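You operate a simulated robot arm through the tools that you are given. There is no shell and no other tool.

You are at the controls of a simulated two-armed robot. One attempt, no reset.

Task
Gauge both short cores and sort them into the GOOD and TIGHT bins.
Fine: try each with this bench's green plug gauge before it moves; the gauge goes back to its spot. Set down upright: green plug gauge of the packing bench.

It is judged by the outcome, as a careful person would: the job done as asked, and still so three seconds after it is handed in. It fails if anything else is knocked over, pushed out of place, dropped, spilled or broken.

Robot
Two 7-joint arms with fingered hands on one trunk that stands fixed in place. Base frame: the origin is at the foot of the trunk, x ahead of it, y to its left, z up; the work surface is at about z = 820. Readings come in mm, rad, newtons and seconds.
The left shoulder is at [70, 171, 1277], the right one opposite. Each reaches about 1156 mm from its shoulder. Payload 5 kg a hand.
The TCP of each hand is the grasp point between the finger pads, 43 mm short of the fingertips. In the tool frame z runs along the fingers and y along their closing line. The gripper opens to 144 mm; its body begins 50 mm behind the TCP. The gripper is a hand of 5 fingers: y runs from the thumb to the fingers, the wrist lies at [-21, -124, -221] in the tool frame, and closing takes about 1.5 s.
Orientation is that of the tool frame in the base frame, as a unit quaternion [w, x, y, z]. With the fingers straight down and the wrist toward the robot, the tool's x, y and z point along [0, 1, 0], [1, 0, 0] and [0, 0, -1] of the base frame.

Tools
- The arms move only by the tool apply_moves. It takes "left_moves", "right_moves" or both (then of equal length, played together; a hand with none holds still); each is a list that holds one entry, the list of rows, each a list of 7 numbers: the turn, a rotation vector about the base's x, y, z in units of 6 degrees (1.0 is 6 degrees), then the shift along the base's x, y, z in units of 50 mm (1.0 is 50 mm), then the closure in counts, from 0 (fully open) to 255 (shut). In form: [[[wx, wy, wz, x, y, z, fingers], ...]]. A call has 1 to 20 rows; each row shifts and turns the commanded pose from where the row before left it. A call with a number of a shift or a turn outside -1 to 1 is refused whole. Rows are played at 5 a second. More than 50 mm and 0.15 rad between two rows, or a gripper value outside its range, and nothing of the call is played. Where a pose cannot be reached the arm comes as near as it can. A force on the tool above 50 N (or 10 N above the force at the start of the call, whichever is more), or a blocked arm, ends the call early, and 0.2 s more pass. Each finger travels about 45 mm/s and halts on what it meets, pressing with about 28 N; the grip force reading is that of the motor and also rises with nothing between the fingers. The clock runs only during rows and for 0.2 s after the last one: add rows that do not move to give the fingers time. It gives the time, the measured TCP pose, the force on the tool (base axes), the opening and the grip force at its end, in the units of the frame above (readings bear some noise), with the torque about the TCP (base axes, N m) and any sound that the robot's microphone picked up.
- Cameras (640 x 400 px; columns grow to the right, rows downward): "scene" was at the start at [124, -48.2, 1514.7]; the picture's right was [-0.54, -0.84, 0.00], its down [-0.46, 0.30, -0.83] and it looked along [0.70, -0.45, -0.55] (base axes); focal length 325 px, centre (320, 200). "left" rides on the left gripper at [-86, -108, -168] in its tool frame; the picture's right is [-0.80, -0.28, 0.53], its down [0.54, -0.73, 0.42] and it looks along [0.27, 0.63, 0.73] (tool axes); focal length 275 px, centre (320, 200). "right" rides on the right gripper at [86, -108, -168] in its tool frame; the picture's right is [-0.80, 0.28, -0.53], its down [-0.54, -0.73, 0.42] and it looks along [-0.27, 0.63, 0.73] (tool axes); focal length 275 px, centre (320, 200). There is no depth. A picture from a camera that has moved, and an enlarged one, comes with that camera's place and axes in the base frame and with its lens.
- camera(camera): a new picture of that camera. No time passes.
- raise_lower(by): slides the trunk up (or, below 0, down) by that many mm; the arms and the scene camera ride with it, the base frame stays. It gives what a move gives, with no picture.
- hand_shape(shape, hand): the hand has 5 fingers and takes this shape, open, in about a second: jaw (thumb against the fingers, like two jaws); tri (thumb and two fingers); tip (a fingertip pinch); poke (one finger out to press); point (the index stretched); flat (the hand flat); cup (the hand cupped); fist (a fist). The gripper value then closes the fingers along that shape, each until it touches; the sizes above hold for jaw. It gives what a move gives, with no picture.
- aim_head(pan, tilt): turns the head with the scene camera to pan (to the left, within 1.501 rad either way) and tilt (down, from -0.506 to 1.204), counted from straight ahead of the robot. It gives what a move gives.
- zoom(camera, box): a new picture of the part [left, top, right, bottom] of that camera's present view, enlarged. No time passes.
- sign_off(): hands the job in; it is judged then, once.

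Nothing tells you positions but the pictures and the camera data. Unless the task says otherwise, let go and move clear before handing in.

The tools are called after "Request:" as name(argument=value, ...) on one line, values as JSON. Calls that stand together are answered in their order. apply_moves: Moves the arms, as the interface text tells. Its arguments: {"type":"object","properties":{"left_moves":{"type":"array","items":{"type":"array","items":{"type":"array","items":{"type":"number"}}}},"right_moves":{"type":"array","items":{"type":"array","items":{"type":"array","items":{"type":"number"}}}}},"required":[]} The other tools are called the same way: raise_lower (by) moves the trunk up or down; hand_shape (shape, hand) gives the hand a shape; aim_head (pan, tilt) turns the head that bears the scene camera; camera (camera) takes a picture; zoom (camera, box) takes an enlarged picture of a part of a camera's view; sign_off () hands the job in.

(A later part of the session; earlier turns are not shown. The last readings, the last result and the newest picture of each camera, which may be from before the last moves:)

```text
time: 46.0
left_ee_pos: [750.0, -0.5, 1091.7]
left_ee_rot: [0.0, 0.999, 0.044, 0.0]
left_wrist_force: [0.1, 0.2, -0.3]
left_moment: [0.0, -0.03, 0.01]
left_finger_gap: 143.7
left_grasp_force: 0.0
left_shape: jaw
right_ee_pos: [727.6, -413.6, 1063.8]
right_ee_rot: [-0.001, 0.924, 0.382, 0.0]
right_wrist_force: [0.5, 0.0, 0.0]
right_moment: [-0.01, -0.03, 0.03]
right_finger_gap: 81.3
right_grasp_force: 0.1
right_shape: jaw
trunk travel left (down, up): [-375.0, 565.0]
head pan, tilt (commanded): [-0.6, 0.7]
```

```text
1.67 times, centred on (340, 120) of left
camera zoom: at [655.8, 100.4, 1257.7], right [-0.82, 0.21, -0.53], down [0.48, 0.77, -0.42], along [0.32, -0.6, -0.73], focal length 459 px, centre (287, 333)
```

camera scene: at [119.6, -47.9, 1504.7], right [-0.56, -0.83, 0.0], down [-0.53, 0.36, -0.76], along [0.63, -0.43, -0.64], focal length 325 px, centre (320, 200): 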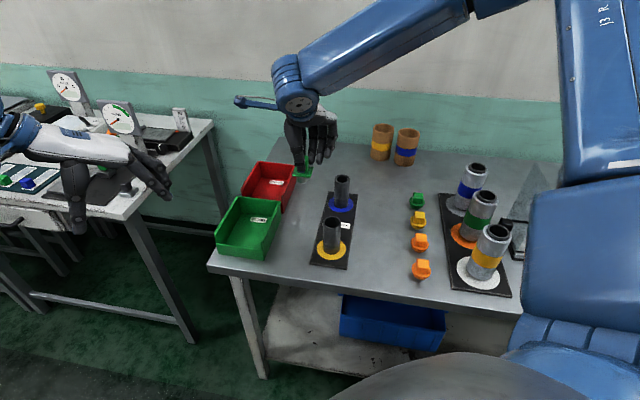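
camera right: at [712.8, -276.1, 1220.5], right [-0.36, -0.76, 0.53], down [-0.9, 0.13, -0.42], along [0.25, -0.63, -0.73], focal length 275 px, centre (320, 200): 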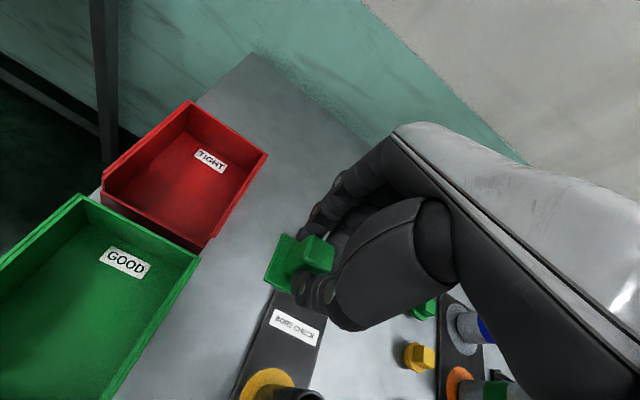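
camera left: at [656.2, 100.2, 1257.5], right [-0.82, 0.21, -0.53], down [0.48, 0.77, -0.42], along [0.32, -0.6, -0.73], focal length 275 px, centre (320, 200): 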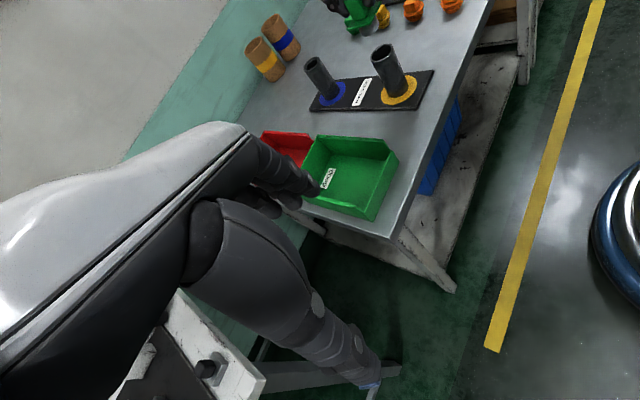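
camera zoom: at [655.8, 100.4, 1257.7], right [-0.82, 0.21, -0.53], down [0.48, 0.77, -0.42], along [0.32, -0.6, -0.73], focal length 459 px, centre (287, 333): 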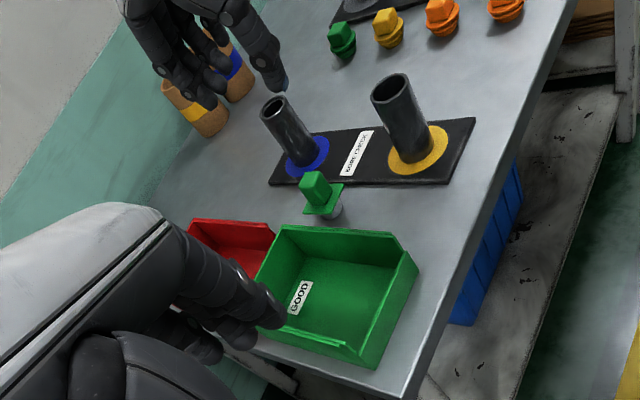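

The gauge stands upright on its original spot and both cores are untouched. Next I'll back the left arm out of the way and bring the open right hand over the yellow-spot (GOOD) core.

Request:
apply_moves(left_moves=[[[0, 0, 0, -0.4, 0.2, 0.1, 0], [0, 0, 0, -0.6, 0.4, 0.2, 0], [0, 0, 0, -0.6, 0.4, 0.2, 0], [0, 0, 0, -0.6, 0.4, 0.2, 0], [0, 0, 0, -0.6, 0.4, 0.2, 0], [0, 0, 0, -0.6, 0.4, 0.2, 0], [0, 0, 0, -0.2, 0.2, 0.1, 0]]])

Request:
apply_moves(right_moves=[[[0, 0, 0, -0.2, 0.0, 0, 110], [0, 0, 0, -0.4, 0.02, 0, 110], [0, 0, 0, -0.5, 0.02, 0, 110], [0, 0, 0, -0.5, 0.02, 0, 110], [0, 0, 0, -0.5, 0.02, 0, 110], [0, 0, 0, -0.4, 0.02, 0, 110], [0, 0, 0, -0.13, 0.006, 0, 110], [0, 0, 0, 0, 0, 0, 110]]])

Request:
camera(camera="scene")

Request:
camera(camera="left")

Request:
camera(camera="right")

```text
time: 47.6
left_ee_pos: [570.1, 118.9, 1151.1]
left_ee_rot: [0.0, 0.999, 0.044, 0.0]
left_wrist_force: [-0.6, -0.2, -0.4]
left_moment: [0.05, -0.04, 0.0]
left_finger_gap: 143.4
left_grasp_force: 0.1
left_shape: jaw
right_ee_pos: [727.9, -413.5, 1064.6]
right_ee_rot: [0.001, 0.924, 0.383, 0.001]
right_wrist_force: [-1.5, -0.5, 0.1]
right_moment: [-0.03, 0.01, -0.05]
right_finger_gap: 81.6
right_grasp_force: 0.1
right_shape: jaw
trunk travel left (down, up): [-375.0, 565.0]
head pan, tilt (commanded): [-0.6, 0.7]
```

```text
time: 49.4
left_ee_pos: [569.4, 119.1, 1150.5]
left_ee_rot: [0.001, 0.999, 0.044, 0.0]
left_wrist_force: [-0.1, -0.1, 0.2]
left_moment: [0.0, 0.01, -0.02]
left_finger_gap: 143.7
left_grasp_force: 0.0
left_shape: jaw
right_ee_pos: [597.3, -408.0, 1063.8]
right_ee_rot: [0.0, 0.924, 0.383, 0.0]
right_wrist_force: [-0.1, 0.5, -0.7]
right_moment: [0.05, 0.01, -0.01]
right_finger_gap: 81.6
right_grasp_force: 0.1
right_shape: jaw
trunk travel left (down, up): [-375.0, 565.0]
head pan, tilt (commanded): [-0.6, 0.7]
```

```text
taken
camera scene: at [119.5, -47.9, 1504.7], right [-0.56, -0.83, 0.0], down [-0.53, 0.36, -0.76], along [0.63, -0.43, -0.64], focal length 325 px, centre (320, 200)
```

scene: 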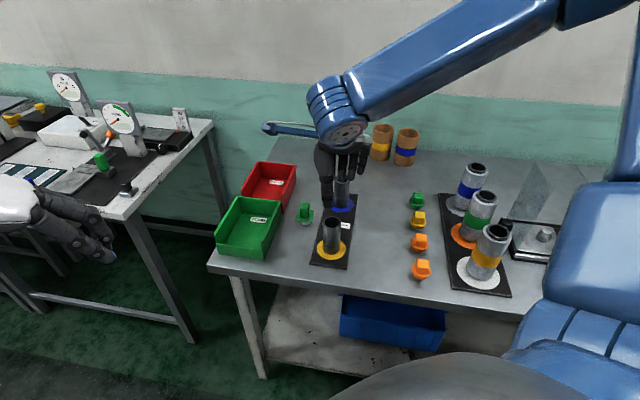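

```text
taken
camera left: at [475.2, 219.3, 1317.3], right [-0.82, 0.21, -0.53], down [0.48, 0.77, -0.42], along [0.32, -0.6, -0.73], focal length 275 px, centre (320, 200)
```

left: 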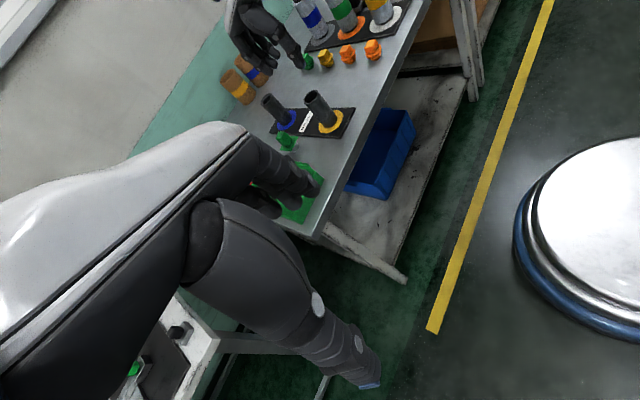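

```text
taken
camera right: at [580.6, -270.2, 1231.9], right [-0.36, -0.76, 0.53], down [-0.9, 0.13, -0.42], along [0.25, -0.63, -0.73], focal length 275 px, centre (320, 200)
```

right: 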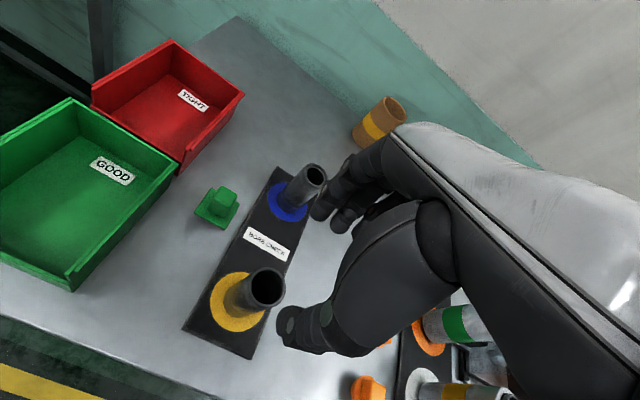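

Request:
apply_moves(right_moves=[[[0, 0, 0, -0.025, 0, -0.3, 110], [0, 0, 0, 0, 0, -0.5, 110], [0, 0, 0, 0, 0, -0.5, 110], [0, 0, 0, 0, 0, -0.3, 110], [0, 0, 0, 0, 0, 0, 110]]])

Request:
zoom(camera="scene", box=[300, 180, 370, 260])

Request:
zoom(camera="left", box=[270, 50, 370, 150])

Request:
zoom(camera="right", box=[200, 120, 420, 380])

```text
time: 50.6
left_ee_pos: [569.0, 118.2, 1151.6]
left_ee_rot: [0.0, 0.999, 0.043, 0.0]
left_wrist_force: [-0.7, 0.3, 0.2]
left_moment: [0.0, -0.03, 0.03]
left_finger_gap: 143.5
left_grasp_force: 0.1
left_shape: jaw
right_ee_pos: [595.5, -408.1, 982.5]
right_ee_rot: [0.0, 0.924, 0.382, 0.0]
right_wrist_force: [-0.7, 1.4, 0.6]
right_moment: [0.01, -0.01, 0.0]
right_finger_gap: 81.3
right_grasp_force: 0.0
right_shape: jaw
trunk travel left (down, up): [-375.0, 565.0]
head pan, tilt (commanded): [-0.6, 0.7]
```

```text
5.00 times, centred on (335, 220) of scene
camera zoom: at [119.1, -47.7, 1504.8], right [-0.56, -0.83, 0.0], down [-0.53, 0.36, -0.76], along [0.63, -0.43, -0.64], focal length 1625 px, centre (245, 100)
```

zoom: 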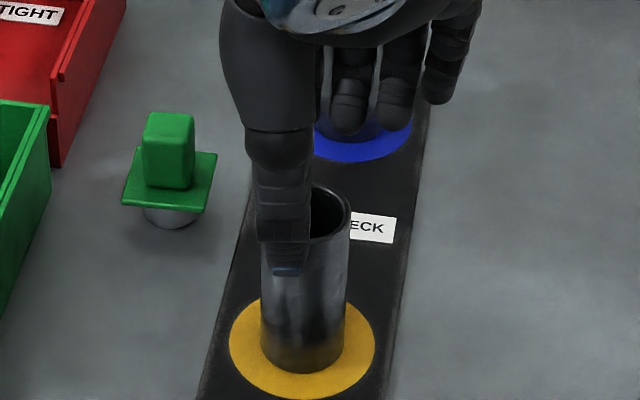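

```text
4.00 times, centred on (320, 100) of left
camera zoom: at [474.9, 219.5, 1317.4], right [-0.82, 0.21, -0.53], down [0.48, 0.77, -0.42], along [0.32, -0.6, -0.73], focal length 1101 px, centre (320, 600)
```

zoom: 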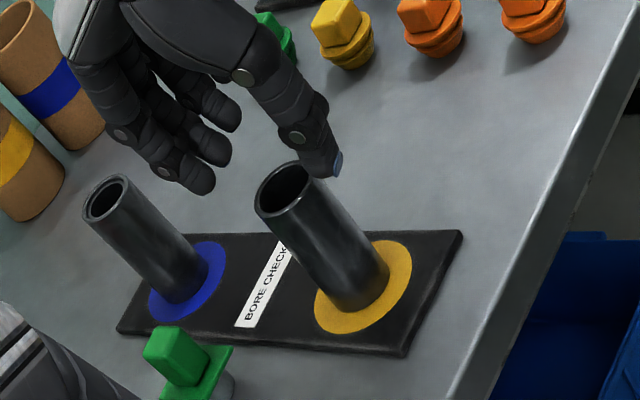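

```text
1.54 times, centred on (310, 250) of right
camera zoom: at [578.7, -271.1, 1151.6], right [-0.36, -0.76, 0.53], down [-0.9, 0.13, -0.42], along [0.25, -0.63, -0.73], focal length 424 px, centre (335, 123)
```

zoom: 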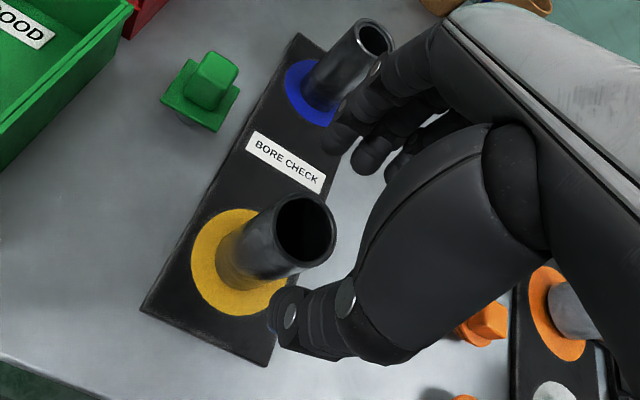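

Request:
apply_moves(right_moves=[[[0, 0, 0, 0, 0, -0.2, 110], [0, 0, 0, 0, 0, -0.2, 110], [0, 0, 0, 0, 0, -0.25, 110], [0, 0, 0, 0, 0, -0.25, 110], [0, 0, 0, 0, 0, -0.2, 110], [0, 0, 0, 0, 0, -0.08, 110], [0, 0, 0, 0, 0, 0, 110]]])

Request:
zoom(camera="scene", box=[300, 180, 370, 260])

Request:
zoom(camera="left", box=[270, 50, 370, 150])

Request:
zoom(camera="right", box=[200, 120, 420, 380])

```text
time: 52.2
left_ee_pos: [569.7, 119.8, 1150.9]
left_ee_rot: [0.0, 0.999, 0.043, 0.001]
left_wrist_force: [0.5, -1.0, 0.0]
left_moment: [-0.01, 0.02, -0.01]
left_finger_gap: 143.8
left_grasp_force: 0.1
left_shape: jaw
right_ee_pos: [594.3, -409.2, 923.9]
right_ee_rot: [0.0, 0.924, 0.382, 0.0]
right_wrist_force: [-1.2, -1.1, 0.0]
right_moment: [0.0, 0.0, -0.01]
right_finger_gap: 81.5
right_grasp_force: 0.0
right_shape: jaw
trunk travel left (down, up): [-375.0, 565.0]
head pan, tilt (commanded): [-0.6, 0.7]
```

```text
5.00 times, centred on (335, 220) of scene
camera zoom: at [119.2, -47.8, 1504.8], right [-0.56, -0.83, 0.0], down [-0.53, 0.36, -0.76], along [0.63, -0.43, -0.64], focal length 1625 px, centre (245, 100)
```

zoom: 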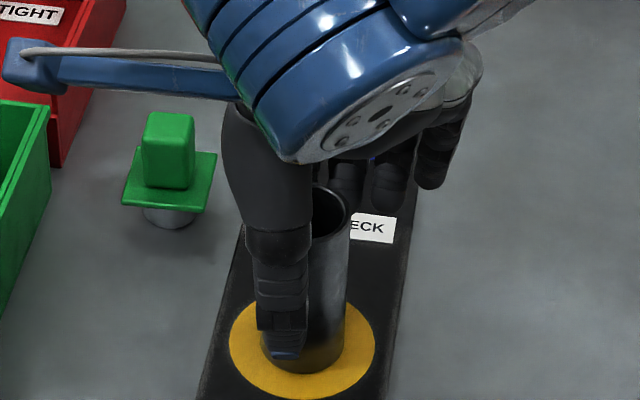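

```text
4.00 times, centred on (320, 100) of left
camera zoom: at [475.0, 219.4, 1317.4], right [-0.82, 0.21, -0.53], down [0.48, 0.77, -0.42], along [0.32, -0.6, -0.73], focal length 1101 px, centre (320, 600)
```

zoom: 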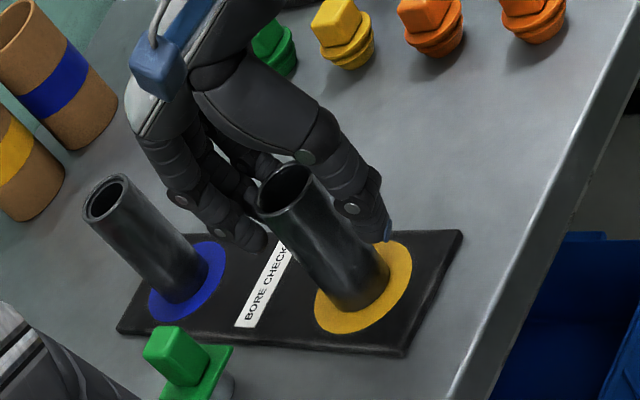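

```text
1.54 times, centred on (310, 250) of right
camera zoom: at [578.0, -271.0, 1092.5], right [-0.36, -0.76, 0.53], down [-0.9, 0.13, -0.42], along [0.25, -0.63, -0.73], focal length 424 px, centre (335, 123)
```

zoom: 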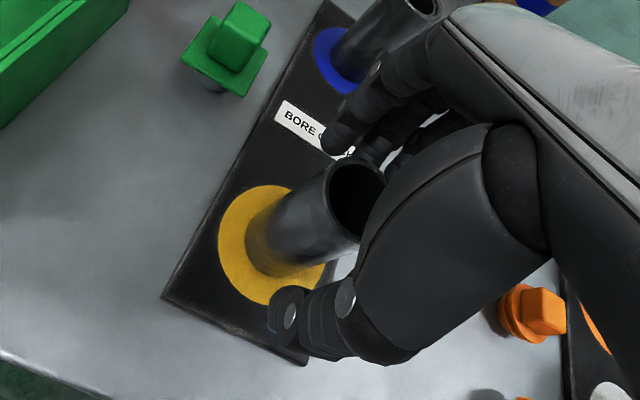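

The core stands between thumb and fingers with room on both sides. I'll close slowly on its upper part.

Request:
apply_moves(right_moves=[[[0, 0, 0, 0, 0, 0, 140], [0, 0, 0, 0, 0, 0, 155], [0, 0, 0, 0, 0, 0, 162], [0, 0, 0, 0, 0, 0, 168], [0, 0, 0, 0, 0, 0, 174], [0, 0, 0, 0, 0, 0, 180], [0, 0, 0, 0, 0, 0, 195], [0, 0, 0, 0, 0, 0, 215], [0, 0, 0, 0, 0, 0, 235], [0, 0, 0, 0, 0, 0, 250], [0, 0, 0, 0, 0, 0, 250], [0, 0, 0, 0, 0, 0, 250]]])

Request:
zoom(camera="scene", box=[300, 180, 370, 260])

Request:
zoom(camera="left", box=[270, 50, 370, 150])

Request:
zoom(camera="right", box=[200, 120, 420, 380])

```text
time: 54.8
left_ee_pos: [570.1, 119.6, 1151.3]
left_ee_rot: [0.0, 0.999, 0.044, 0.0]
left_wrist_force: [-0.8, 0.5, -0.2]
left_moment: [0.0, -0.01, 0.03]
left_finger_gap: 143.6
left_grasp_force: 0.2
left_shape: jaw
right_ee_pos: [594.5, -407.1, 923.5]
right_ee_rot: [0.0, 0.924, 0.383, 0.0]
right_wrist_force: [-2.0, 1.2, -2.0]
right_moment: [0.09, 0.12, -0.03]
right_finger_gap: 38.2
right_grasp_force: 28.0
right_shape: jaw
trunk travel left (down, up): [-375.0, 565.0]
head pan, tilt (commanded): [-0.6, 0.7]
```

```text
5.00 times, centred on (335, 220) of scene
camera zoom: at [119.4, -47.8, 1504.7], right [-0.56, -0.83, 0.0], down [-0.53, 0.36, -0.76], along [0.63, -0.43, -0.64], focal length 1625 px, centre (245, 100)
```

zoom: 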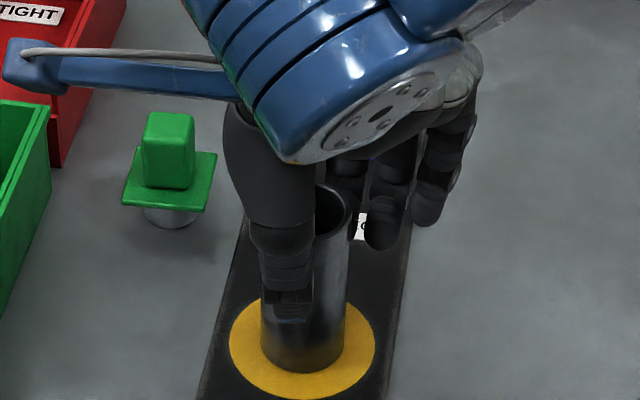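

```text
4.00 times, centred on (320, 100) of left
camera zoom: at [475.2, 219.4, 1317.3], right [-0.82, 0.21, -0.53], down [0.48, 0.77, -0.42], along [0.32, -0.6, -0.73], focal length 1101 px, centre (320, 600)
```

zoom: 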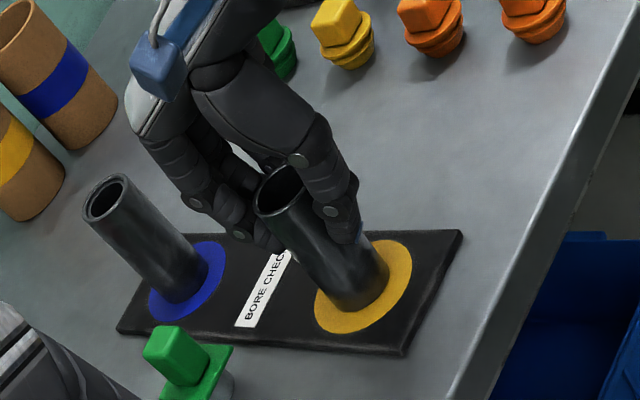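

```text
1.54 times, centred on (310, 250) of right
camera zoom: at [578.0, -271.1, 1092.3], right [-0.36, -0.76, 0.53], down [-0.9, 0.13, -0.42], along [0.25, -0.63, -0.73], focal length 424 px, centre (335, 123)
```

zoom: 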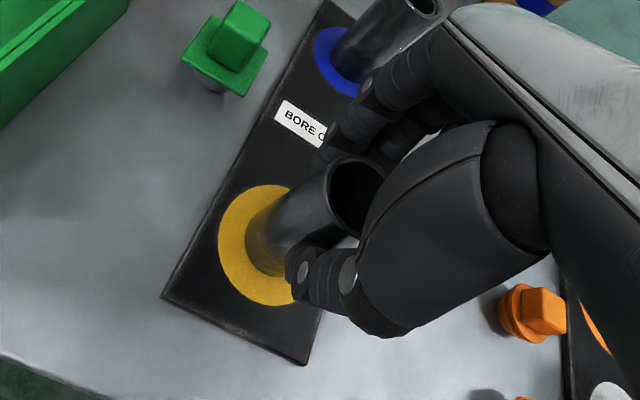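

Request:
apply_moves(right_moves=[[[0, 0, 0, 0, 0, 0.1, 250], [0, 0, 0, 0, 0, 0.2, 250], [0, 0, 0, 0, 0, 0, 250]]])

Request:
zoom(camera="scene", box=[300, 180, 370, 260])

Request:
zoom(camera="left", box=[270, 50, 370, 150])

```text
time: 55.6
left_ee_pos: [569.3, 118.0, 1151.1]
left_ee_rot: [-0.001, 0.999, 0.044, 0.0]
left_wrist_force: [0.4, -0.3, -0.5]
left_moment: [-0.02, 0.02, 0.0]
left_finger_gap: 143.7
left_grasp_force: 0.1
left_shape: jaw
right_ee_pos: [595.3, -408.0, 939.7]
right_ee_rot: [0.0, 0.924, 0.383, 0.0]
right_wrist_force: [-0.4, 0.4, -1.1]
right_moment: [-0.02, -0.01, 0.0]
right_finger_gap: 38.6
right_grasp_force: 28.1
right_shape: jaw
trunk travel left (down, up): [-375.0, 565.0]
head pan, tilt (commanded): [-0.6, 0.7]
```

```text
5.00 times, centred on (335, 220) of scene
camera zoom: at [119.8, -48.0, 1504.7], right [-0.56, -0.83, 0.0], down [-0.53, 0.36, -0.76], along [0.63, -0.43, -0.64], focal length 1625 px, centre (245, 100)
```

zoom: 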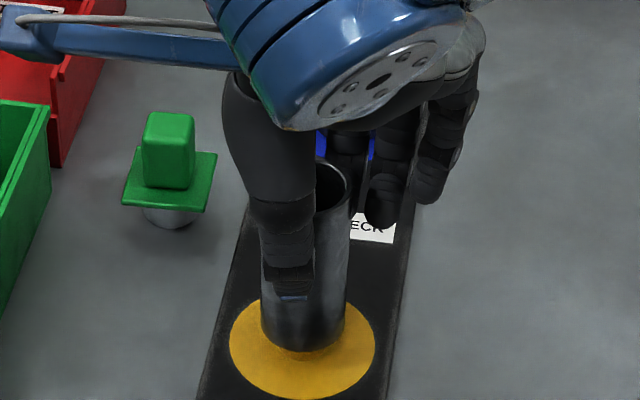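

```text
4.00 times, centred on (320, 100) of left
camera zoom: at [475.5, 219.2, 1317.3], right [-0.82, 0.21, -0.53], down [0.48, 0.77, -0.42], along [0.32, -0.6, -0.73], focal length 1101 px, centre (320, 600)
```

zoom: 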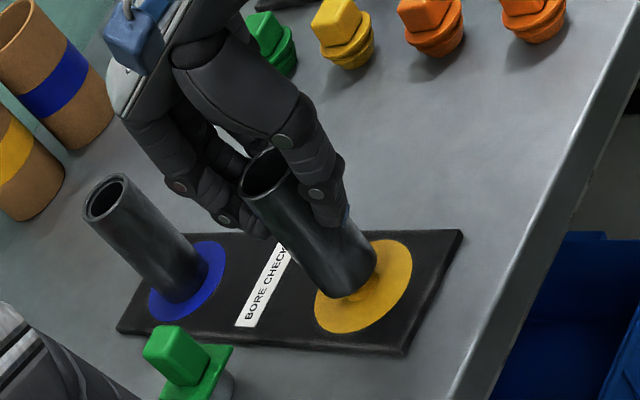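

Request:
apply_moves(right_moves=[[[0, 0, 0, 0, 0, 0.3, 250], [0, 0, 0, 0, 0, 0.4, 250], [0, 0, 0, 0, 0, 0.5, 250], [0, 0, 0, 0, 0, 0.5, 250], [0, 0, 0, 0, 0, 0.2, 250], [0, 0, 0, 0, 0, 0, 250]]])

Request:
apply_moves(right_moves=[[[0, 0, 0, 0.2, 0.17, 0, 250], [0, 0, 0, 0.4, 0.33, 0, 250], [0, 0, 0, 0.5, 0.42, 0, 250], [0, 0, 0, 0.5, 0.42, 0, 250], [0, 0, 0, 0.3, 0.25, 0, 250], [0, 0, 0, 0, 0, 0, 250]]])

Request:
camera(camera="scene")

Request:
camera(camera="left")

```text
time: 57.0
left_ee_pos: [568.7, 118.5, 1150.0]
left_ee_rot: [0.0, 0.999, 0.044, 0.0]
left_wrist_force: [0.2, 0.1, 0.6]
left_moment: [0.01, 0.0, -0.01]
left_finger_gap: 143.9
left_grasp_force: 0.0
left_shape: jaw
right_ee_pos: [594.2, -407.7, 1033.6]
right_ee_rot: [0.0, 0.924, 0.382, 0.0]
right_wrist_force: [0.0, 0.6, -1.1]
right_moment: [-0.02, 0.0, 0.0]
right_finger_gap: 38.0
right_grasp_force: 27.7
right_shape: jaw
trunk travel left (down, up): [-375.0, 565.0]
head pan, tilt (commanded): [-0.6, 0.7]
```

```text
time: 58.4
left_ee_pos: [569.5, 118.8, 1150.6]
left_ee_rot: [0.0, 0.999, 0.043, 0.0]
left_wrist_force: [-0.2, -0.2, -0.7]
left_moment: [0.0, -0.02, -0.01]
left_finger_gap: 143.6
left_grasp_force: 0.0
left_shape: jaw
right_ee_pos: [690.2, -329.9, 1035.3]
right_ee_rot: [0.0, 0.924, 0.383, 0.0]
right_wrist_force: [-0.2, -0.2, -0.7]
right_moment: [-0.01, -0.04, 0.02]
right_finger_gap: 38.2
right_grasp_force: 27.7
right_shape: jaw
trunk travel left (down, up): [-375.0, 565.0]
head pan, tilt (commanded): [-0.6, 0.7]
```

```text
taken
camera scene: at [118.9, -48.5, 1504.8], right [-0.56, -0.83, 0.0], down [-0.53, 0.36, -0.76], along [0.63, -0.43, -0.64], focal length 325 px, centre (320, 200)
```

scene: 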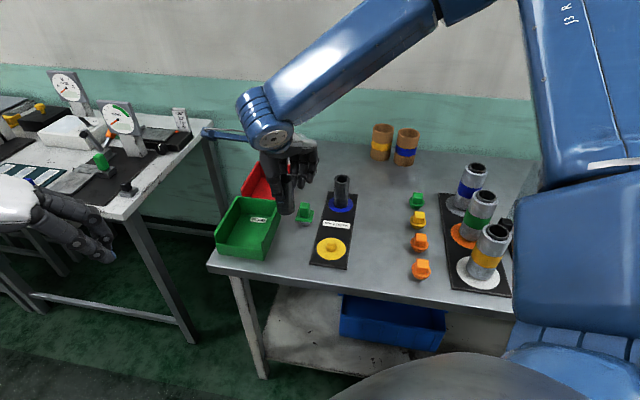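

```text
taken
camera left: at [474.7, 218.8, 1317.6], right [-0.82, 0.21, -0.53], down [0.48, 0.77, -0.42], along [0.32, -0.6, -0.73], focal length 275 px, centre (320, 200)
```

left: 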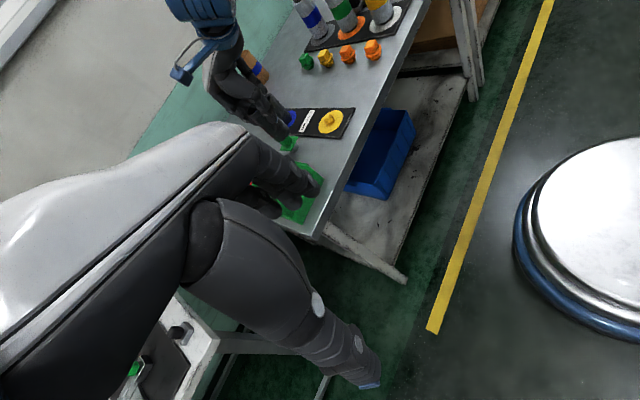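

Request:
apply_moves(right_moves=[[[0, 0, 0, 0.3, 0.26, 0, 250], [0, 0, 0, 0.5, 0.44, 0, 250], [0, 0, 0, 0.5, 0.44, 0, 250], [0, 0, 0, 0.4, 0.35, 0, 250], [0, 0, 0, 0.2, 0.176, 0, 250], [0, 0, 0, 0, 0, 0, 250], [0, 0, 0, 0, 0, 0, 250]]])

Request:
zoom(camera="scene", box=[190, 110, 350, 270])

Request:
camera(camera="right")

```text
time: 60.0
left_ee_pos: [570.6, 118.8, 1151.2]
left_ee_rot: [0.0, 0.999, 0.044, 0.001]
left_wrist_force: [0.2, 0.1, 0.4]
left_moment: [0.02, 0.03, 0.02]
left_finger_gap: 143.7
left_grasp_force: 0.0
left_shape: jaw
right_ee_pos: [786.4, -244.2, 1035.8]
right_ee_rot: [0.001, 0.924, 0.382, 0.001]
right_wrist_force: [-0.7, 0.1, 0.0]
right_moment: [-0.02, 0.02, 0.01]
right_finger_gap: 38.1
right_grasp_force: 28.1
right_shape: jaw
trunk travel left (down, up): [-375.0, 565.0]
head pan, tilt (commanded): [-0.6, 0.7]
```

```text
2.50 times, centred on (270, 190) of scene
camera zoom: at [119.6, -47.6, 1504.7], right [-0.56, -0.83, 0.0], down [-0.53, 0.36, -0.76], along [0.63, -0.43, -0.64], focal length 812 px, centre (445, 225)
```

zoom: 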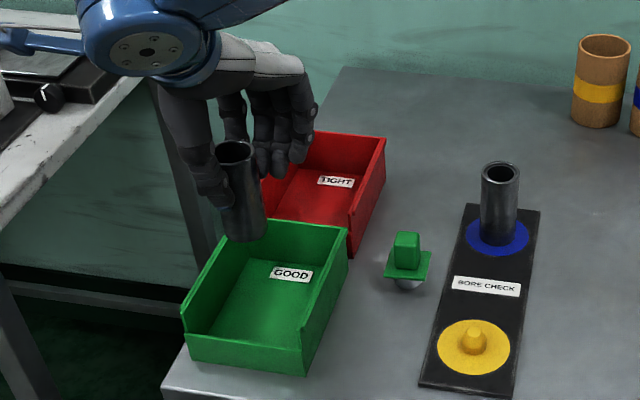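

```text
taken
camera right: at [770.2, -107.0, 1203.4], right [-0.36, -0.76, 0.53], down [-0.9, 0.13, -0.42], along [0.25, -0.63, -0.73], focal length 275 px, centre (320, 200)
```

right: 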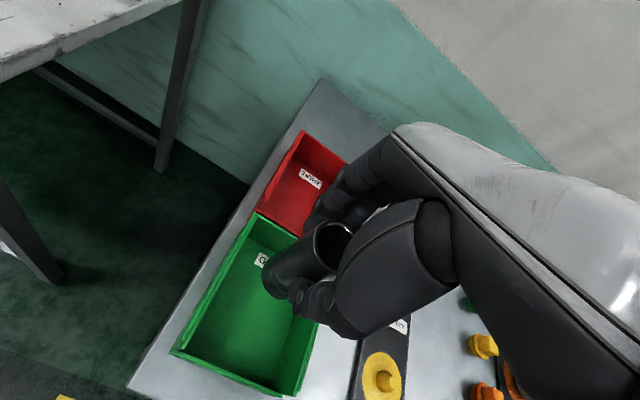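

Request:
apply_moves(right_moves=[[[0, 0, 0, 0, 0, -0.2, 250], [0, 0, 0, 0, 0, -0.4, 250], [0, 0, 0, 0, 0, -0.4, 250], [0, 0, 0, 0, 0, -0.4, 250], [0, 0, 0, 0, 0, -0.3, 250], [0, 0, 0, 0, 0, -0.1, 250], [0, 0, 0, 0, 0, 0, 250]]])

Request:
zoom(camera="scene", box=[190, 130, 310, 270])

Request:
zoom(camera="right", box=[120, 150, 420, 400])

```text
time: 61.6
left_ee_pos: [569.7, 118.7, 1151.3]
left_ee_rot: [-0.001, 0.999, 0.044, 0.001]
left_wrist_force: [-0.7, 0.1, -0.8]
left_moment: [0.03, 0.01, -0.02]
left_finger_gap: 143.6
left_grasp_force: 0.1
left_shape: jaw
right_ee_pos: [768.5, -266.8, 961.0]
right_ee_rot: [-0.001, 0.924, 0.383, 0.0]
right_wrist_force: [0.5, 0.1, 0.3]
right_moment: [0.03, 0.0, 0.01]
right_finger_gap: 38.0
right_grasp_force: 28.1
right_shape: jaw
right hand out of reach, approached as far as the arm can: row 3, 4, 5
trunk travel left (down, up): [-375.0, 565.0]
head pan, tilt (commanded): [-0.6, 0.7]
```

```text
2.86 times, centred on (250, 200) of scene
camera zoom: at [119.6, -47.8, 1504.7], right [-0.56, -0.83, 0.0], down [-0.53, 0.36, -0.76], along [0.63, -0.43, -0.64], focal length 928 px, centre (520, 200)
```

zoom: 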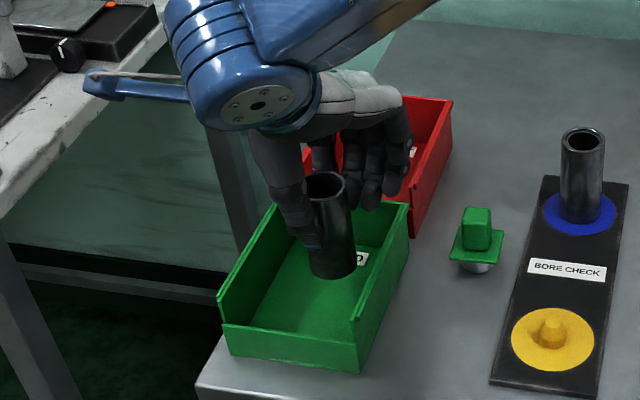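

```text
1.60 times, centred on (270, 275) of right
camera zoom: at [752.2, -130.5, 1128.2], right [-0.36, -0.77, 0.53], down [-0.9, 0.13, -0.42], along [0.25, -0.63, -0.73], focal length 440 px, centre (400, 80)
```

zoom: 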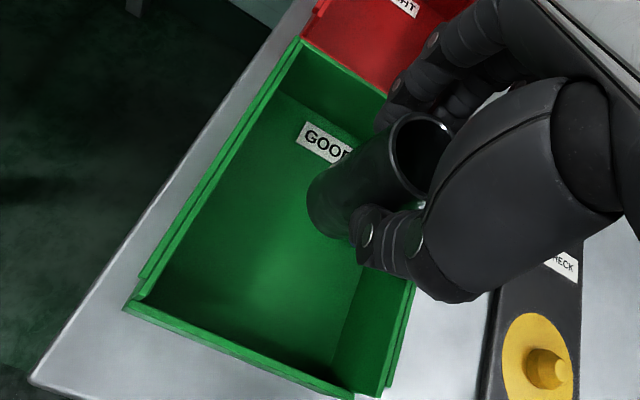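

The arm can't go down there with the hand turned -45° (wrist limit), so it stopped above the bin with the core still held. I'll raise it and turn the hand towards 0° yaw, which suits this side better, in small steps.

Request:
apply_moves(right_moves=[[[0, 0, 0, 0, 0, 0.4, 250], [0, 0, 0, 0, 0, 0.6, 250], [0, 0, 0, 0, 0, 0.6, 250], [0, 0, 0, 0, 0, 0, 250]]])

Request:
apply_moves(right_moves=[[[0, 0, 0.4, 0, 0, 0, 250], [0, 0, 0.7, 0, 0, 0, 250], [0, 0, 0.7, 0, 0, 0, 250], [0, 0, 0, 0, 0, 0, 250]]])

Request:
zoom(camera="scene", box=[190, 90, 350, 250])

```text
time: 62.6
left_ee_pos: [569.7, 118.4, 1150.2]
left_ee_rot: [0.0, 0.999, 0.044, 0.0]
left_wrist_force: [0.0, 0.1, -0.9]
left_moment: [0.0, 0.0, 0.02]
left_finger_gap: 143.8
left_grasp_force: 0.0
left_shape: jaw
right_ee_pos: [770.8, -266.0, 1038.7]
right_ee_rot: [-0.001, 0.924, 0.383, 0.0]
right_wrist_force: [0.2, 0.6, -1.1]
right_moment: [0.0, 0.01, -0.03]
right_finger_gap: 38.0
right_grasp_force: 27.9
right_shape: jaw
trunk travel left (down, up): [-375.0, 565.0]
head pan, tilt (commanded): [-0.6, 0.7]
```

```text
time: 63.6
left_ee_pos: [569.3, 118.5, 1150.1]
left_ee_rot: [0.0, 0.999, 0.044, 0.0]
left_wrist_force: [0.5, -0.1, -0.4]
left_moment: [0.01, -0.01, -0.02]
left_finger_gap: 143.5
left_grasp_force: 0.0
left_shape: jaw
right_ee_pos: [770.5, -265.4, 1040.1]
right_ee_rot: [0.0, 0.883, 0.469, -0.001]
right_wrist_force: [0.2, -0.5, -0.2]
right_moment: [-0.03, 0.01, 0.02]
right_finger_gap: 38.1
right_grasp_force: 28.2
right_shape: jaw
trunk travel left (down, up): [-375.0, 565.0]
head pan, tilt (commanded): [-0.6, 0.7]
```

```text
2.50 times, centred on (270, 170) of scene
camera zoom: at [119.7, -47.7, 1504.7], right [-0.56, -0.83, 0.0], down [-0.53, 0.36, -0.76], along [0.63, -0.43, -0.64], focal length 812 px, centre (445, 275)
```

zoom: 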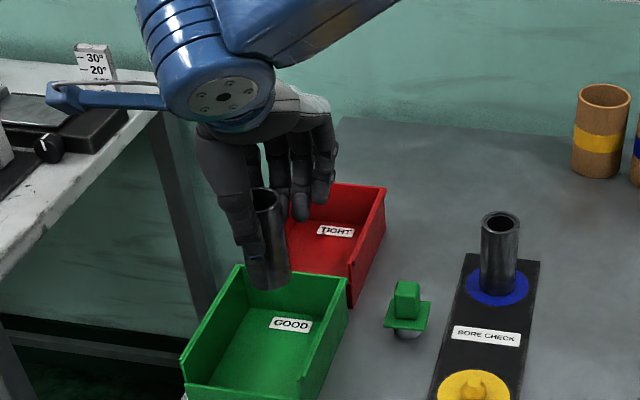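

Request:
apply_moves(right_moves=[[[0, 0, 0.8, 0, 0, 0, 250], [0, 0, 0.8, 0, 0, 0, 250], [0, 0, 0.8, 0, 0, 0, 250], [0, 0, 0.8, 0, 0, 0, 250], [0, 0, 0, 0, 0, 0, 250]]])

Request:
apply_moves(right_moves=[[[0, 0, 0.8, 0, 0, 0, 250], [0, 0, 0.8, 0, 0, 0, 250], [0, 0, 0.6, 0, 0, 0, 250], [0, 0, 0, 0, 0, 0, 250]]])

Request:
zoom(camera="scene", box=[190, 90, 350, 250])

Request:
camera(camera="right")

```text
time: 64.8
left_ee_pos: [570.8, 119.5, 1150.9]
left_ee_rot: [0.0, 0.999, 0.043, 0.0]
left_wrist_force: [-0.3, -0.3, 0.3]
left_moment: [-0.04, 0.04, 0.0]
left_finger_gap: 143.9
left_grasp_force: 0.1
left_shape: jaw
right_ee_pos: [770.0, -265.9, 1040.1]
right_ee_rot: [0.0, 0.793, 0.609, 0.0]
right_wrist_force: [-0.2, -0.1, -0.3]
right_moment: [0.01, 0.04, 0.0]
right_finger_gap: 37.9
right_grasp_force: 28.0
right_shape: jaw
trunk travel left (down, up): [-375.0, 565.0]
head pan, tilt (commanded): [-0.6, 0.7]
```

```text
time: 65.8
left_ee_pos: [569.5, 120.1, 1151.9]
left_ee_rot: [0.0, 0.999, 0.043, 0.0]
left_wrist_force: [-0.3, -0.2, 0.4]
left_moment: [0.04, 0.01, -0.03]
left_finger_gap: 143.7
left_grasp_force: 0.0
left_shape: jaw
right_ee_pos: [770.0, -264.2, 1040.7]
right_ee_rot: [0.0, 0.718, 0.696, 0.0]
right_wrist_force: [0.1, -0.6, -0.6]
right_moment: [0.03, 0.05, -0.03]
right_finger_gap: 38.1
right_grasp_force: 28.1
right_shape: jaw
trunk travel left (down, up): [-375.0, 565.0]
head pan, tilt (commanded): [-0.6, 0.7]
```

```text
2.50 times, centred on (270, 170) of scene
camera zoom: at [119.5, -47.8, 1504.7], right [-0.56, -0.83, 0.0], down [-0.53, 0.36, -0.76], along [0.63, -0.43, -0.64], focal length 812 px, centre (445, 275)
```

zoom: 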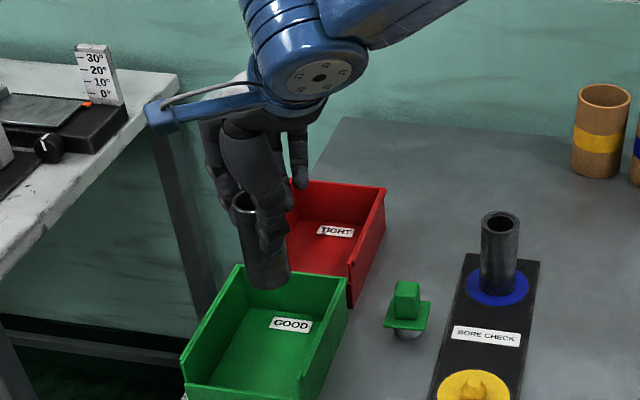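

```text
taken
camera right: at [663.7, -176.4, 1207.3], right [0.26, -0.8, 0.53], down [-0.74, -0.52, -0.42], along [0.62, -0.29, -0.73], focal length 275 px, centre (320, 200)
```

right: 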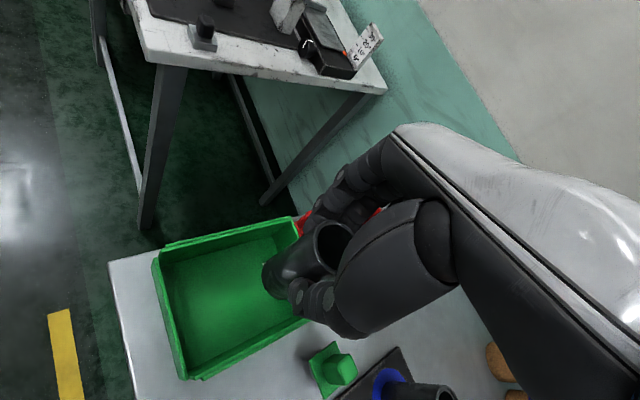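

Request:
apply_moves(right_moves=[[[0, 0, 0.3, -0.1, 0.2, -0.2, 250], [0, 0, 0, -0.08, 0.18, -0.4, 250], [0, 0, 0, 0, 0, -0.4, 250], [0, 0, 0, 0, 0, 0, 250]]])

Request:
apply_moves(right_moves=[[[0, 0, 0, 0, 0, -0.3, 250], [0, 0, 0, 0, 0, -0.3, 250], [0, 0, 0, 0, 0, -0.2, 250], [0, 0, 0, 0, 0, 0, 250]]])

Request:
zoom(camera="scene", box=[190, 130, 310, 270])

Request:
camera(camera="right")

```text
time: 66.8
left_ee_pos: [569.5, 118.3, 1150.2]
left_ee_rot: [0.0, 0.999, 0.043, -0.001]
left_wrist_force: [-0.3, 0.1, -0.9]
left_moment: [-0.03, -0.02, -0.01]
left_finger_gap: 143.9
left_grasp_force: 0.0
left_shape: jaw
right_ee_pos: [761.0, -247.4, 989.2]
right_ee_rot: [0.0, 0.706, 0.708, 0.0]
right_wrist_force: [-0.1, 0.2, -0.5]
right_moment: [-0.02, 0.01, -0.01]
right_finger_gap: 38.4
right_grasp_force: 28.1
right_shape: jaw
trunk travel left (down, up): [-375.0, 565.0]
head pan, tilt (commanded): [-0.6, 0.7]
```

```text
time: 67.8
left_ee_pos: [569.3, 118.5, 1149.9]
left_ee_rot: [0.0, 0.999, 0.043, 0.0]
left_wrist_force: [-0.5, 0.6, 0.0]
left_moment: [-0.01, 0.02, -0.02]
left_finger_gap: 143.8
left_grasp_force: 0.0
left_shape: jaw
right_ee_pos: [760.4, -246.4, 949.7]
right_ee_rot: [0.0, 0.707, 0.707, 0.001]
right_wrist_force: [-0.1, 0.4, -1.6]
right_moment: [0.01, 0.01, 0.01]
right_finger_gap: 38.0
right_grasp_force: 27.8
right_shape: jaw
trunk travel left (down, up): [-375.0, 565.0]
head pan, tilt (commanded): [-0.6, 0.7]
```

```text
2.86 times, centred on (250, 200) of scene
camera zoom: at [119.3, -47.8, 1504.7], right [-0.56, -0.83, 0.0], down [-0.53, 0.36, -0.76], along [0.63, -0.43, -0.64], focal length 928 px, centre (520, 200)
```

zoom: 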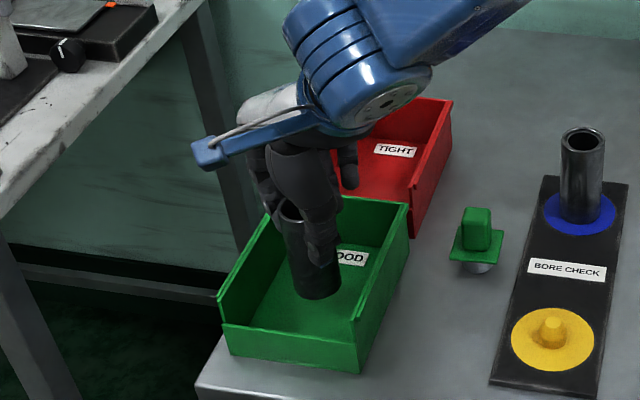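

```text
taken
camera right: at [651.9, -160.6, 1117.9], right [0.28, -0.8, 0.53], down [-0.73, -0.54, -0.42], along [0.63, -0.27, -0.73], focal length 275 px, centre (320, 200)
```

right: 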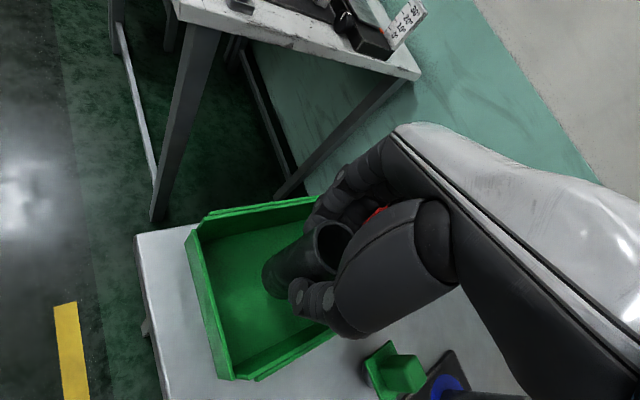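

Request:
apply_moves(right_moves=[[[0, 0, 0, 0, 0, -0.15, 250], [0, 0, 0, 0, 0, -0.15, 250], [0, 0, 0, 0, 0, -0.1, 250], [0, 0, 0, 0, 0, -0.04, 250], [0, 0, 0, 0, 0, 0, 250]]])

Request:
zoom(camera="scene", box=[210, 170, 290, 270])

Request:
zoom(camera="right", box=[180, 150, 420, 390])

```text
time: 69.0
left_ee_pos: [569.8, 118.9, 1151.2]
left_ee_rot: [-0.001, 0.999, 0.044, 0.001]
left_wrist_force: [-1.0, 0.2, -1.0]
left_moment: [0.01, 0.0, -0.01]
left_finger_gap: 143.8
left_grasp_force: 0.0
left_shape: jaw
right_ee_pos: [761.9, -246.2, 928.0]
right_ee_rot: [0.0, 0.707, 0.708, 0.001]
right_wrist_force: [-0.8, -0.9, 0.0]
right_moment: [0.05, -0.03, 0.04]
right_finger_gap: 37.9
right_grasp_force: 28.1
right_shape: jaw
trunk travel left (down, up): [-375.0, 565.0]
head pan, tilt (commanded): [-0.6, 0.7]
```

```text
4.00 times, centred on (250, 220) of scene
camera zoom: at [119.4, -47.7, 1504.7], right [-0.56, -0.83, 0.0], down [-0.53, 0.36, -0.76], along [0.63, -0.43, -0.64], focal length 1300 px, centre (600, 120)
```

zoom: 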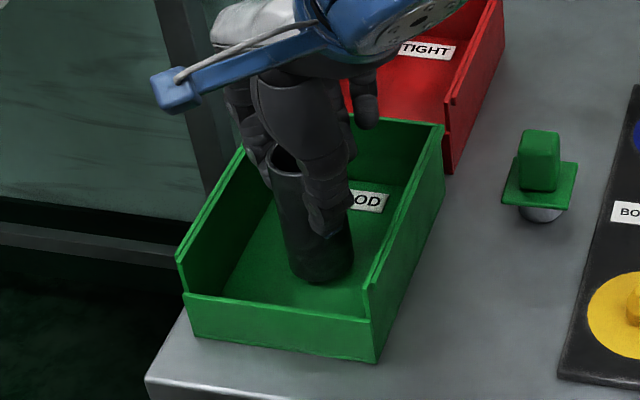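

```text
1.67 times, centred on (300, 270) of right
camera zoom: at [652.5, -160.8, 1095.7], right [0.28, -0.8, 0.53], down [-0.73, -0.54, -0.42], along [0.63, -0.27, -0.73], focal length 459 px, centre (353, 83)
```

zoom: 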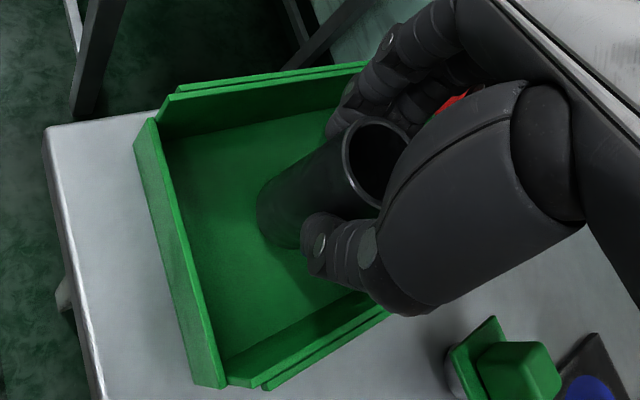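

Request:
apply_moves(right_moves=[[[0, 0, 0, 0, 0, -0.04, 250], [0, 0, 0, 0, 0, -0.04, 250], [0, 0, 0, 0, 0, -0.03, 250], [0, 0, 0, 0, 0, 0, 250]]])

```text
time: 70.0
left_ee_pos: [569.3, 118.4, 1151.8]
left_ee_rot: [0.0, 0.999, 0.044, 0.0]
left_wrist_force: [0.0, -0.6, -0.6]
left_moment: [0.04, 0.0, -0.02]
left_finger_gap: 143.5
left_grasp_force: 0.0
left_shape: jaw
right_ee_pos: [761.2, -247.3, 922.3]
right_ee_rot: [0.0, 0.707, 0.707, 0.0]
right_wrist_force: [-0.1, 2.0, 0.1]
right_moment: [-0.02, -0.03, 0.01]
right_finger_gap: 38.3
right_grasp_force: 27.8
right_shape: jaw
trunk travel left (down, up): [-375.0, 565.0]
head pan, tilt (commanded): [-0.6, 0.7]
```

Request:
apply_moves(right_moves=[[[0, 0, 0, 0, 0, -0.03, 250], [0, 0, 0, 0, 0, -0.03, 250], [0, 0, 0, 0, 0, 0, 250]]])

Request:
zoom(camera="scene", box=[230, 200, 280, 260])

```text
time: 70.8
left_ee_pos: [568.6, 118.4, 1150.6]
left_ee_rot: [-0.001, 0.999, 0.044, 0.0]
left_wrist_force: [0.3, -0.2, 0.3]
left_moment: [-0.03, 0.01, 0.01]
left_finger_gap: 143.7
left_grasp_force: 0.0
left_shape: jaw
right_ee_pos: [761.2, -245.8, 919.4]
right_ee_rot: [0.0, 0.707, 0.707, 0.0]
right_wrist_force: [-0.6, 0.1, 4.8]
right_moment: [0.03, -0.06, 0.02]
right_finger_gap: 38.3
right_grasp_force: 28.5
right_shape: jaw
trunk travel left (down, up): [-375.0, 565.0]
head pan, tilt (commanded): [-0.6, 0.7]
```

```text
6.67 times, centred on (255, 230) of scene
camera zoom: at [119.0, -47.7, 1504.9], right [-0.56, -0.83, 0.0], down [-0.53, 0.36, -0.76], along [0.63, -0.43, -0.64], focal length 2166 px, centre (753, 0)
```

zoom: 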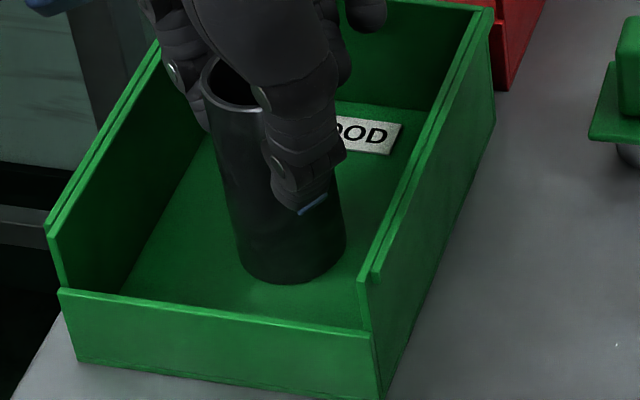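

The GOOD core rests on the bin floor (about 5 N contact). I'll open the fingers slowly and lift straight out.

Request:
apply_moves(right_moves=[[[0, 0, 0, 0, 0, 0, 185], [0, 0, 0, 0, 0, 0, 178], [0, 0, 0, 0, 0, 0, 170], [0, 0, 0, 0, 0, 0, 160], [0, 0, 0, 0, 0, 0, 150], [0, 0, 0, 0, 0, 0, 140], [0, 0, 0, 0, 0, 0, 140]]])

Request:
zoom(camera="scene", box=[220, 180, 290, 260])

Request:
zoom(camera="right", box=[180, 150, 420, 390])

```text
time: 72.4
left_ee_pos: [570.9, 118.6, 1150.8]
left_ee_rot: [0.0, 0.999, 0.044, 0.0]
left_wrist_force: [0.2, 0.5, 0.6]
left_moment: [-0.01, 0.03, 0.01]
left_finger_gap: 143.7
left_grasp_force: 0.0
left_shape: jaw
right_ee_pos: [761.4, -246.7, 918.6]
right_ee_rot: [0.0, 0.707, 0.707, 0.0]
right_wrist_force: [-0.4, 0.0, 0.5]
right_moment: [0.02, 0.0, 0.0]
right_finger_gap: 64.3
right_grasp_force: 0.0
right_shape: jaw
trunk travel left (down, up): [-375.0, 565.0]
head pan, tilt (commanded): [-0.6, 0.7]
```

```text
5.00 times, centred on (255, 220) of scene
camera zoom: at [119.5, -47.8, 1504.7], right [-0.56, -0.83, 0.0], down [-0.53, 0.36, -0.76], along [0.63, -0.43, -0.64], focal length 1625 px, centre (645, 100)
```

zoom: 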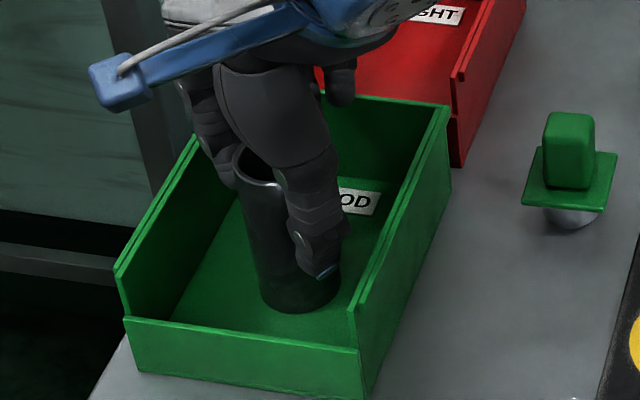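

```text
1.67 times, centred on (300, 270) of right
camera zoom: at [651.4, -160.7, 1086.6], right [0.28, -0.8, 0.53], down [-0.73, -0.54, -0.42], along [0.63, -0.27, -0.73], focal length 459 px, centre (353, 83)
```

zoom: 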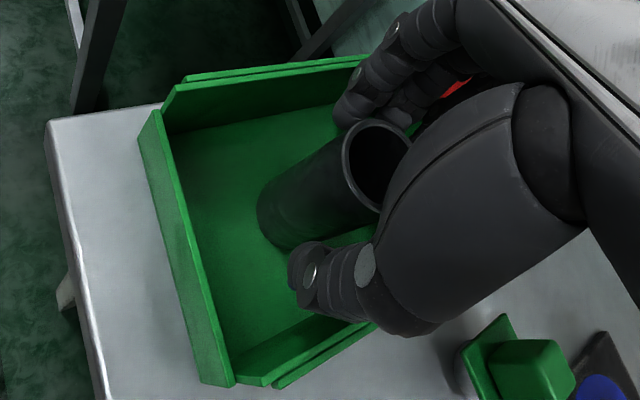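

Request:
apply_moves(right_moves=[[[0, 0, 0, 0.06, 0, 0, 140], [0, 0, 0, 0, 0, 0.1, 140], [0, 0, 0, 0, 0, 0.2, 140], [0, 0, 0, 0, 0, 0.4, 140], [0, 0, 0, 0, 0, 0.5, 140], [0, 0, 0, 0, 0, 0.6, 140], [0, 0, 0, 0, 0, 0.6, 140], [0, 0, 0, 0, 0, 0.4, 140]]])

Request:
camera(camera="scene")

Request:
zoom(camera="scene", box=[200, 130, 370, 270])

```text
time: 74.2
left_ee_pos: [568.3, 118.1, 1150.9]
left_ee_rot: [0.0, 0.999, 0.043, 0.0]
left_wrist_force: [-1.0, 0.0, 0.4]
left_moment: [-0.06, 0.01, 0.0]
left_finger_gap: 143.9
left_grasp_force: 0.0
left_shape: jaw
right_ee_pos: [763.0, -245.8, 1060.8]
right_ee_rot: [0.0, 0.707, 0.707, 0.0]
right_wrist_force: [0.1, -0.2, 0.5]
right_moment: [-0.05, -0.04, -0.01]
right_finger_gap: 64.5
right_grasp_force: 0.1
right_shape: jaw
trunk travel left (down, up): [-375.0, 565.0]
head pan, tilt (commanded): [-0.6, 0.7]
```

```text
taken
camera scene: at [118.9, -47.5, 1504.7], right [-0.56, -0.83, 0.0], down [-0.53, 0.36, -0.77], along [0.63, -0.43, -0.64], focal length 325 px, centre (320, 200)
```

scene: 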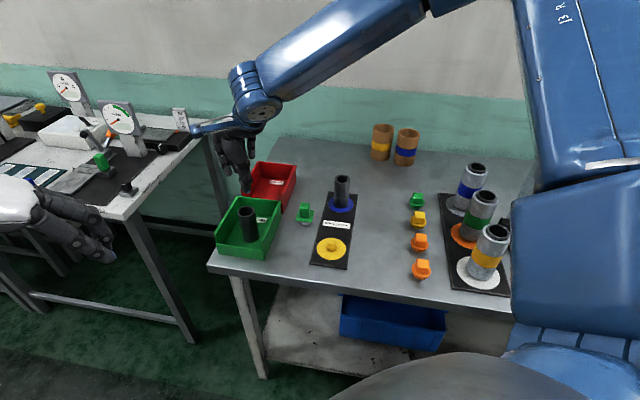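

```text
2.86 times, centred on (285, 200) of scene
camera zoom: at [118.9, -47.5, 1504.7], right [-0.56, -0.83, 0.0], down [-0.53, 0.36, -0.77], along [0.63, -0.43, -0.64], focal length 928 px, centre (420, 200)
```

zoom: 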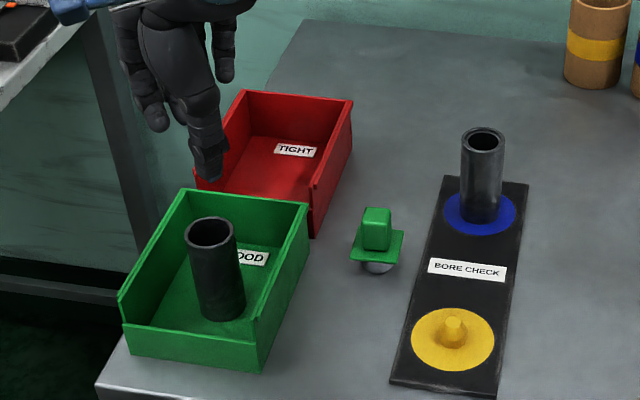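

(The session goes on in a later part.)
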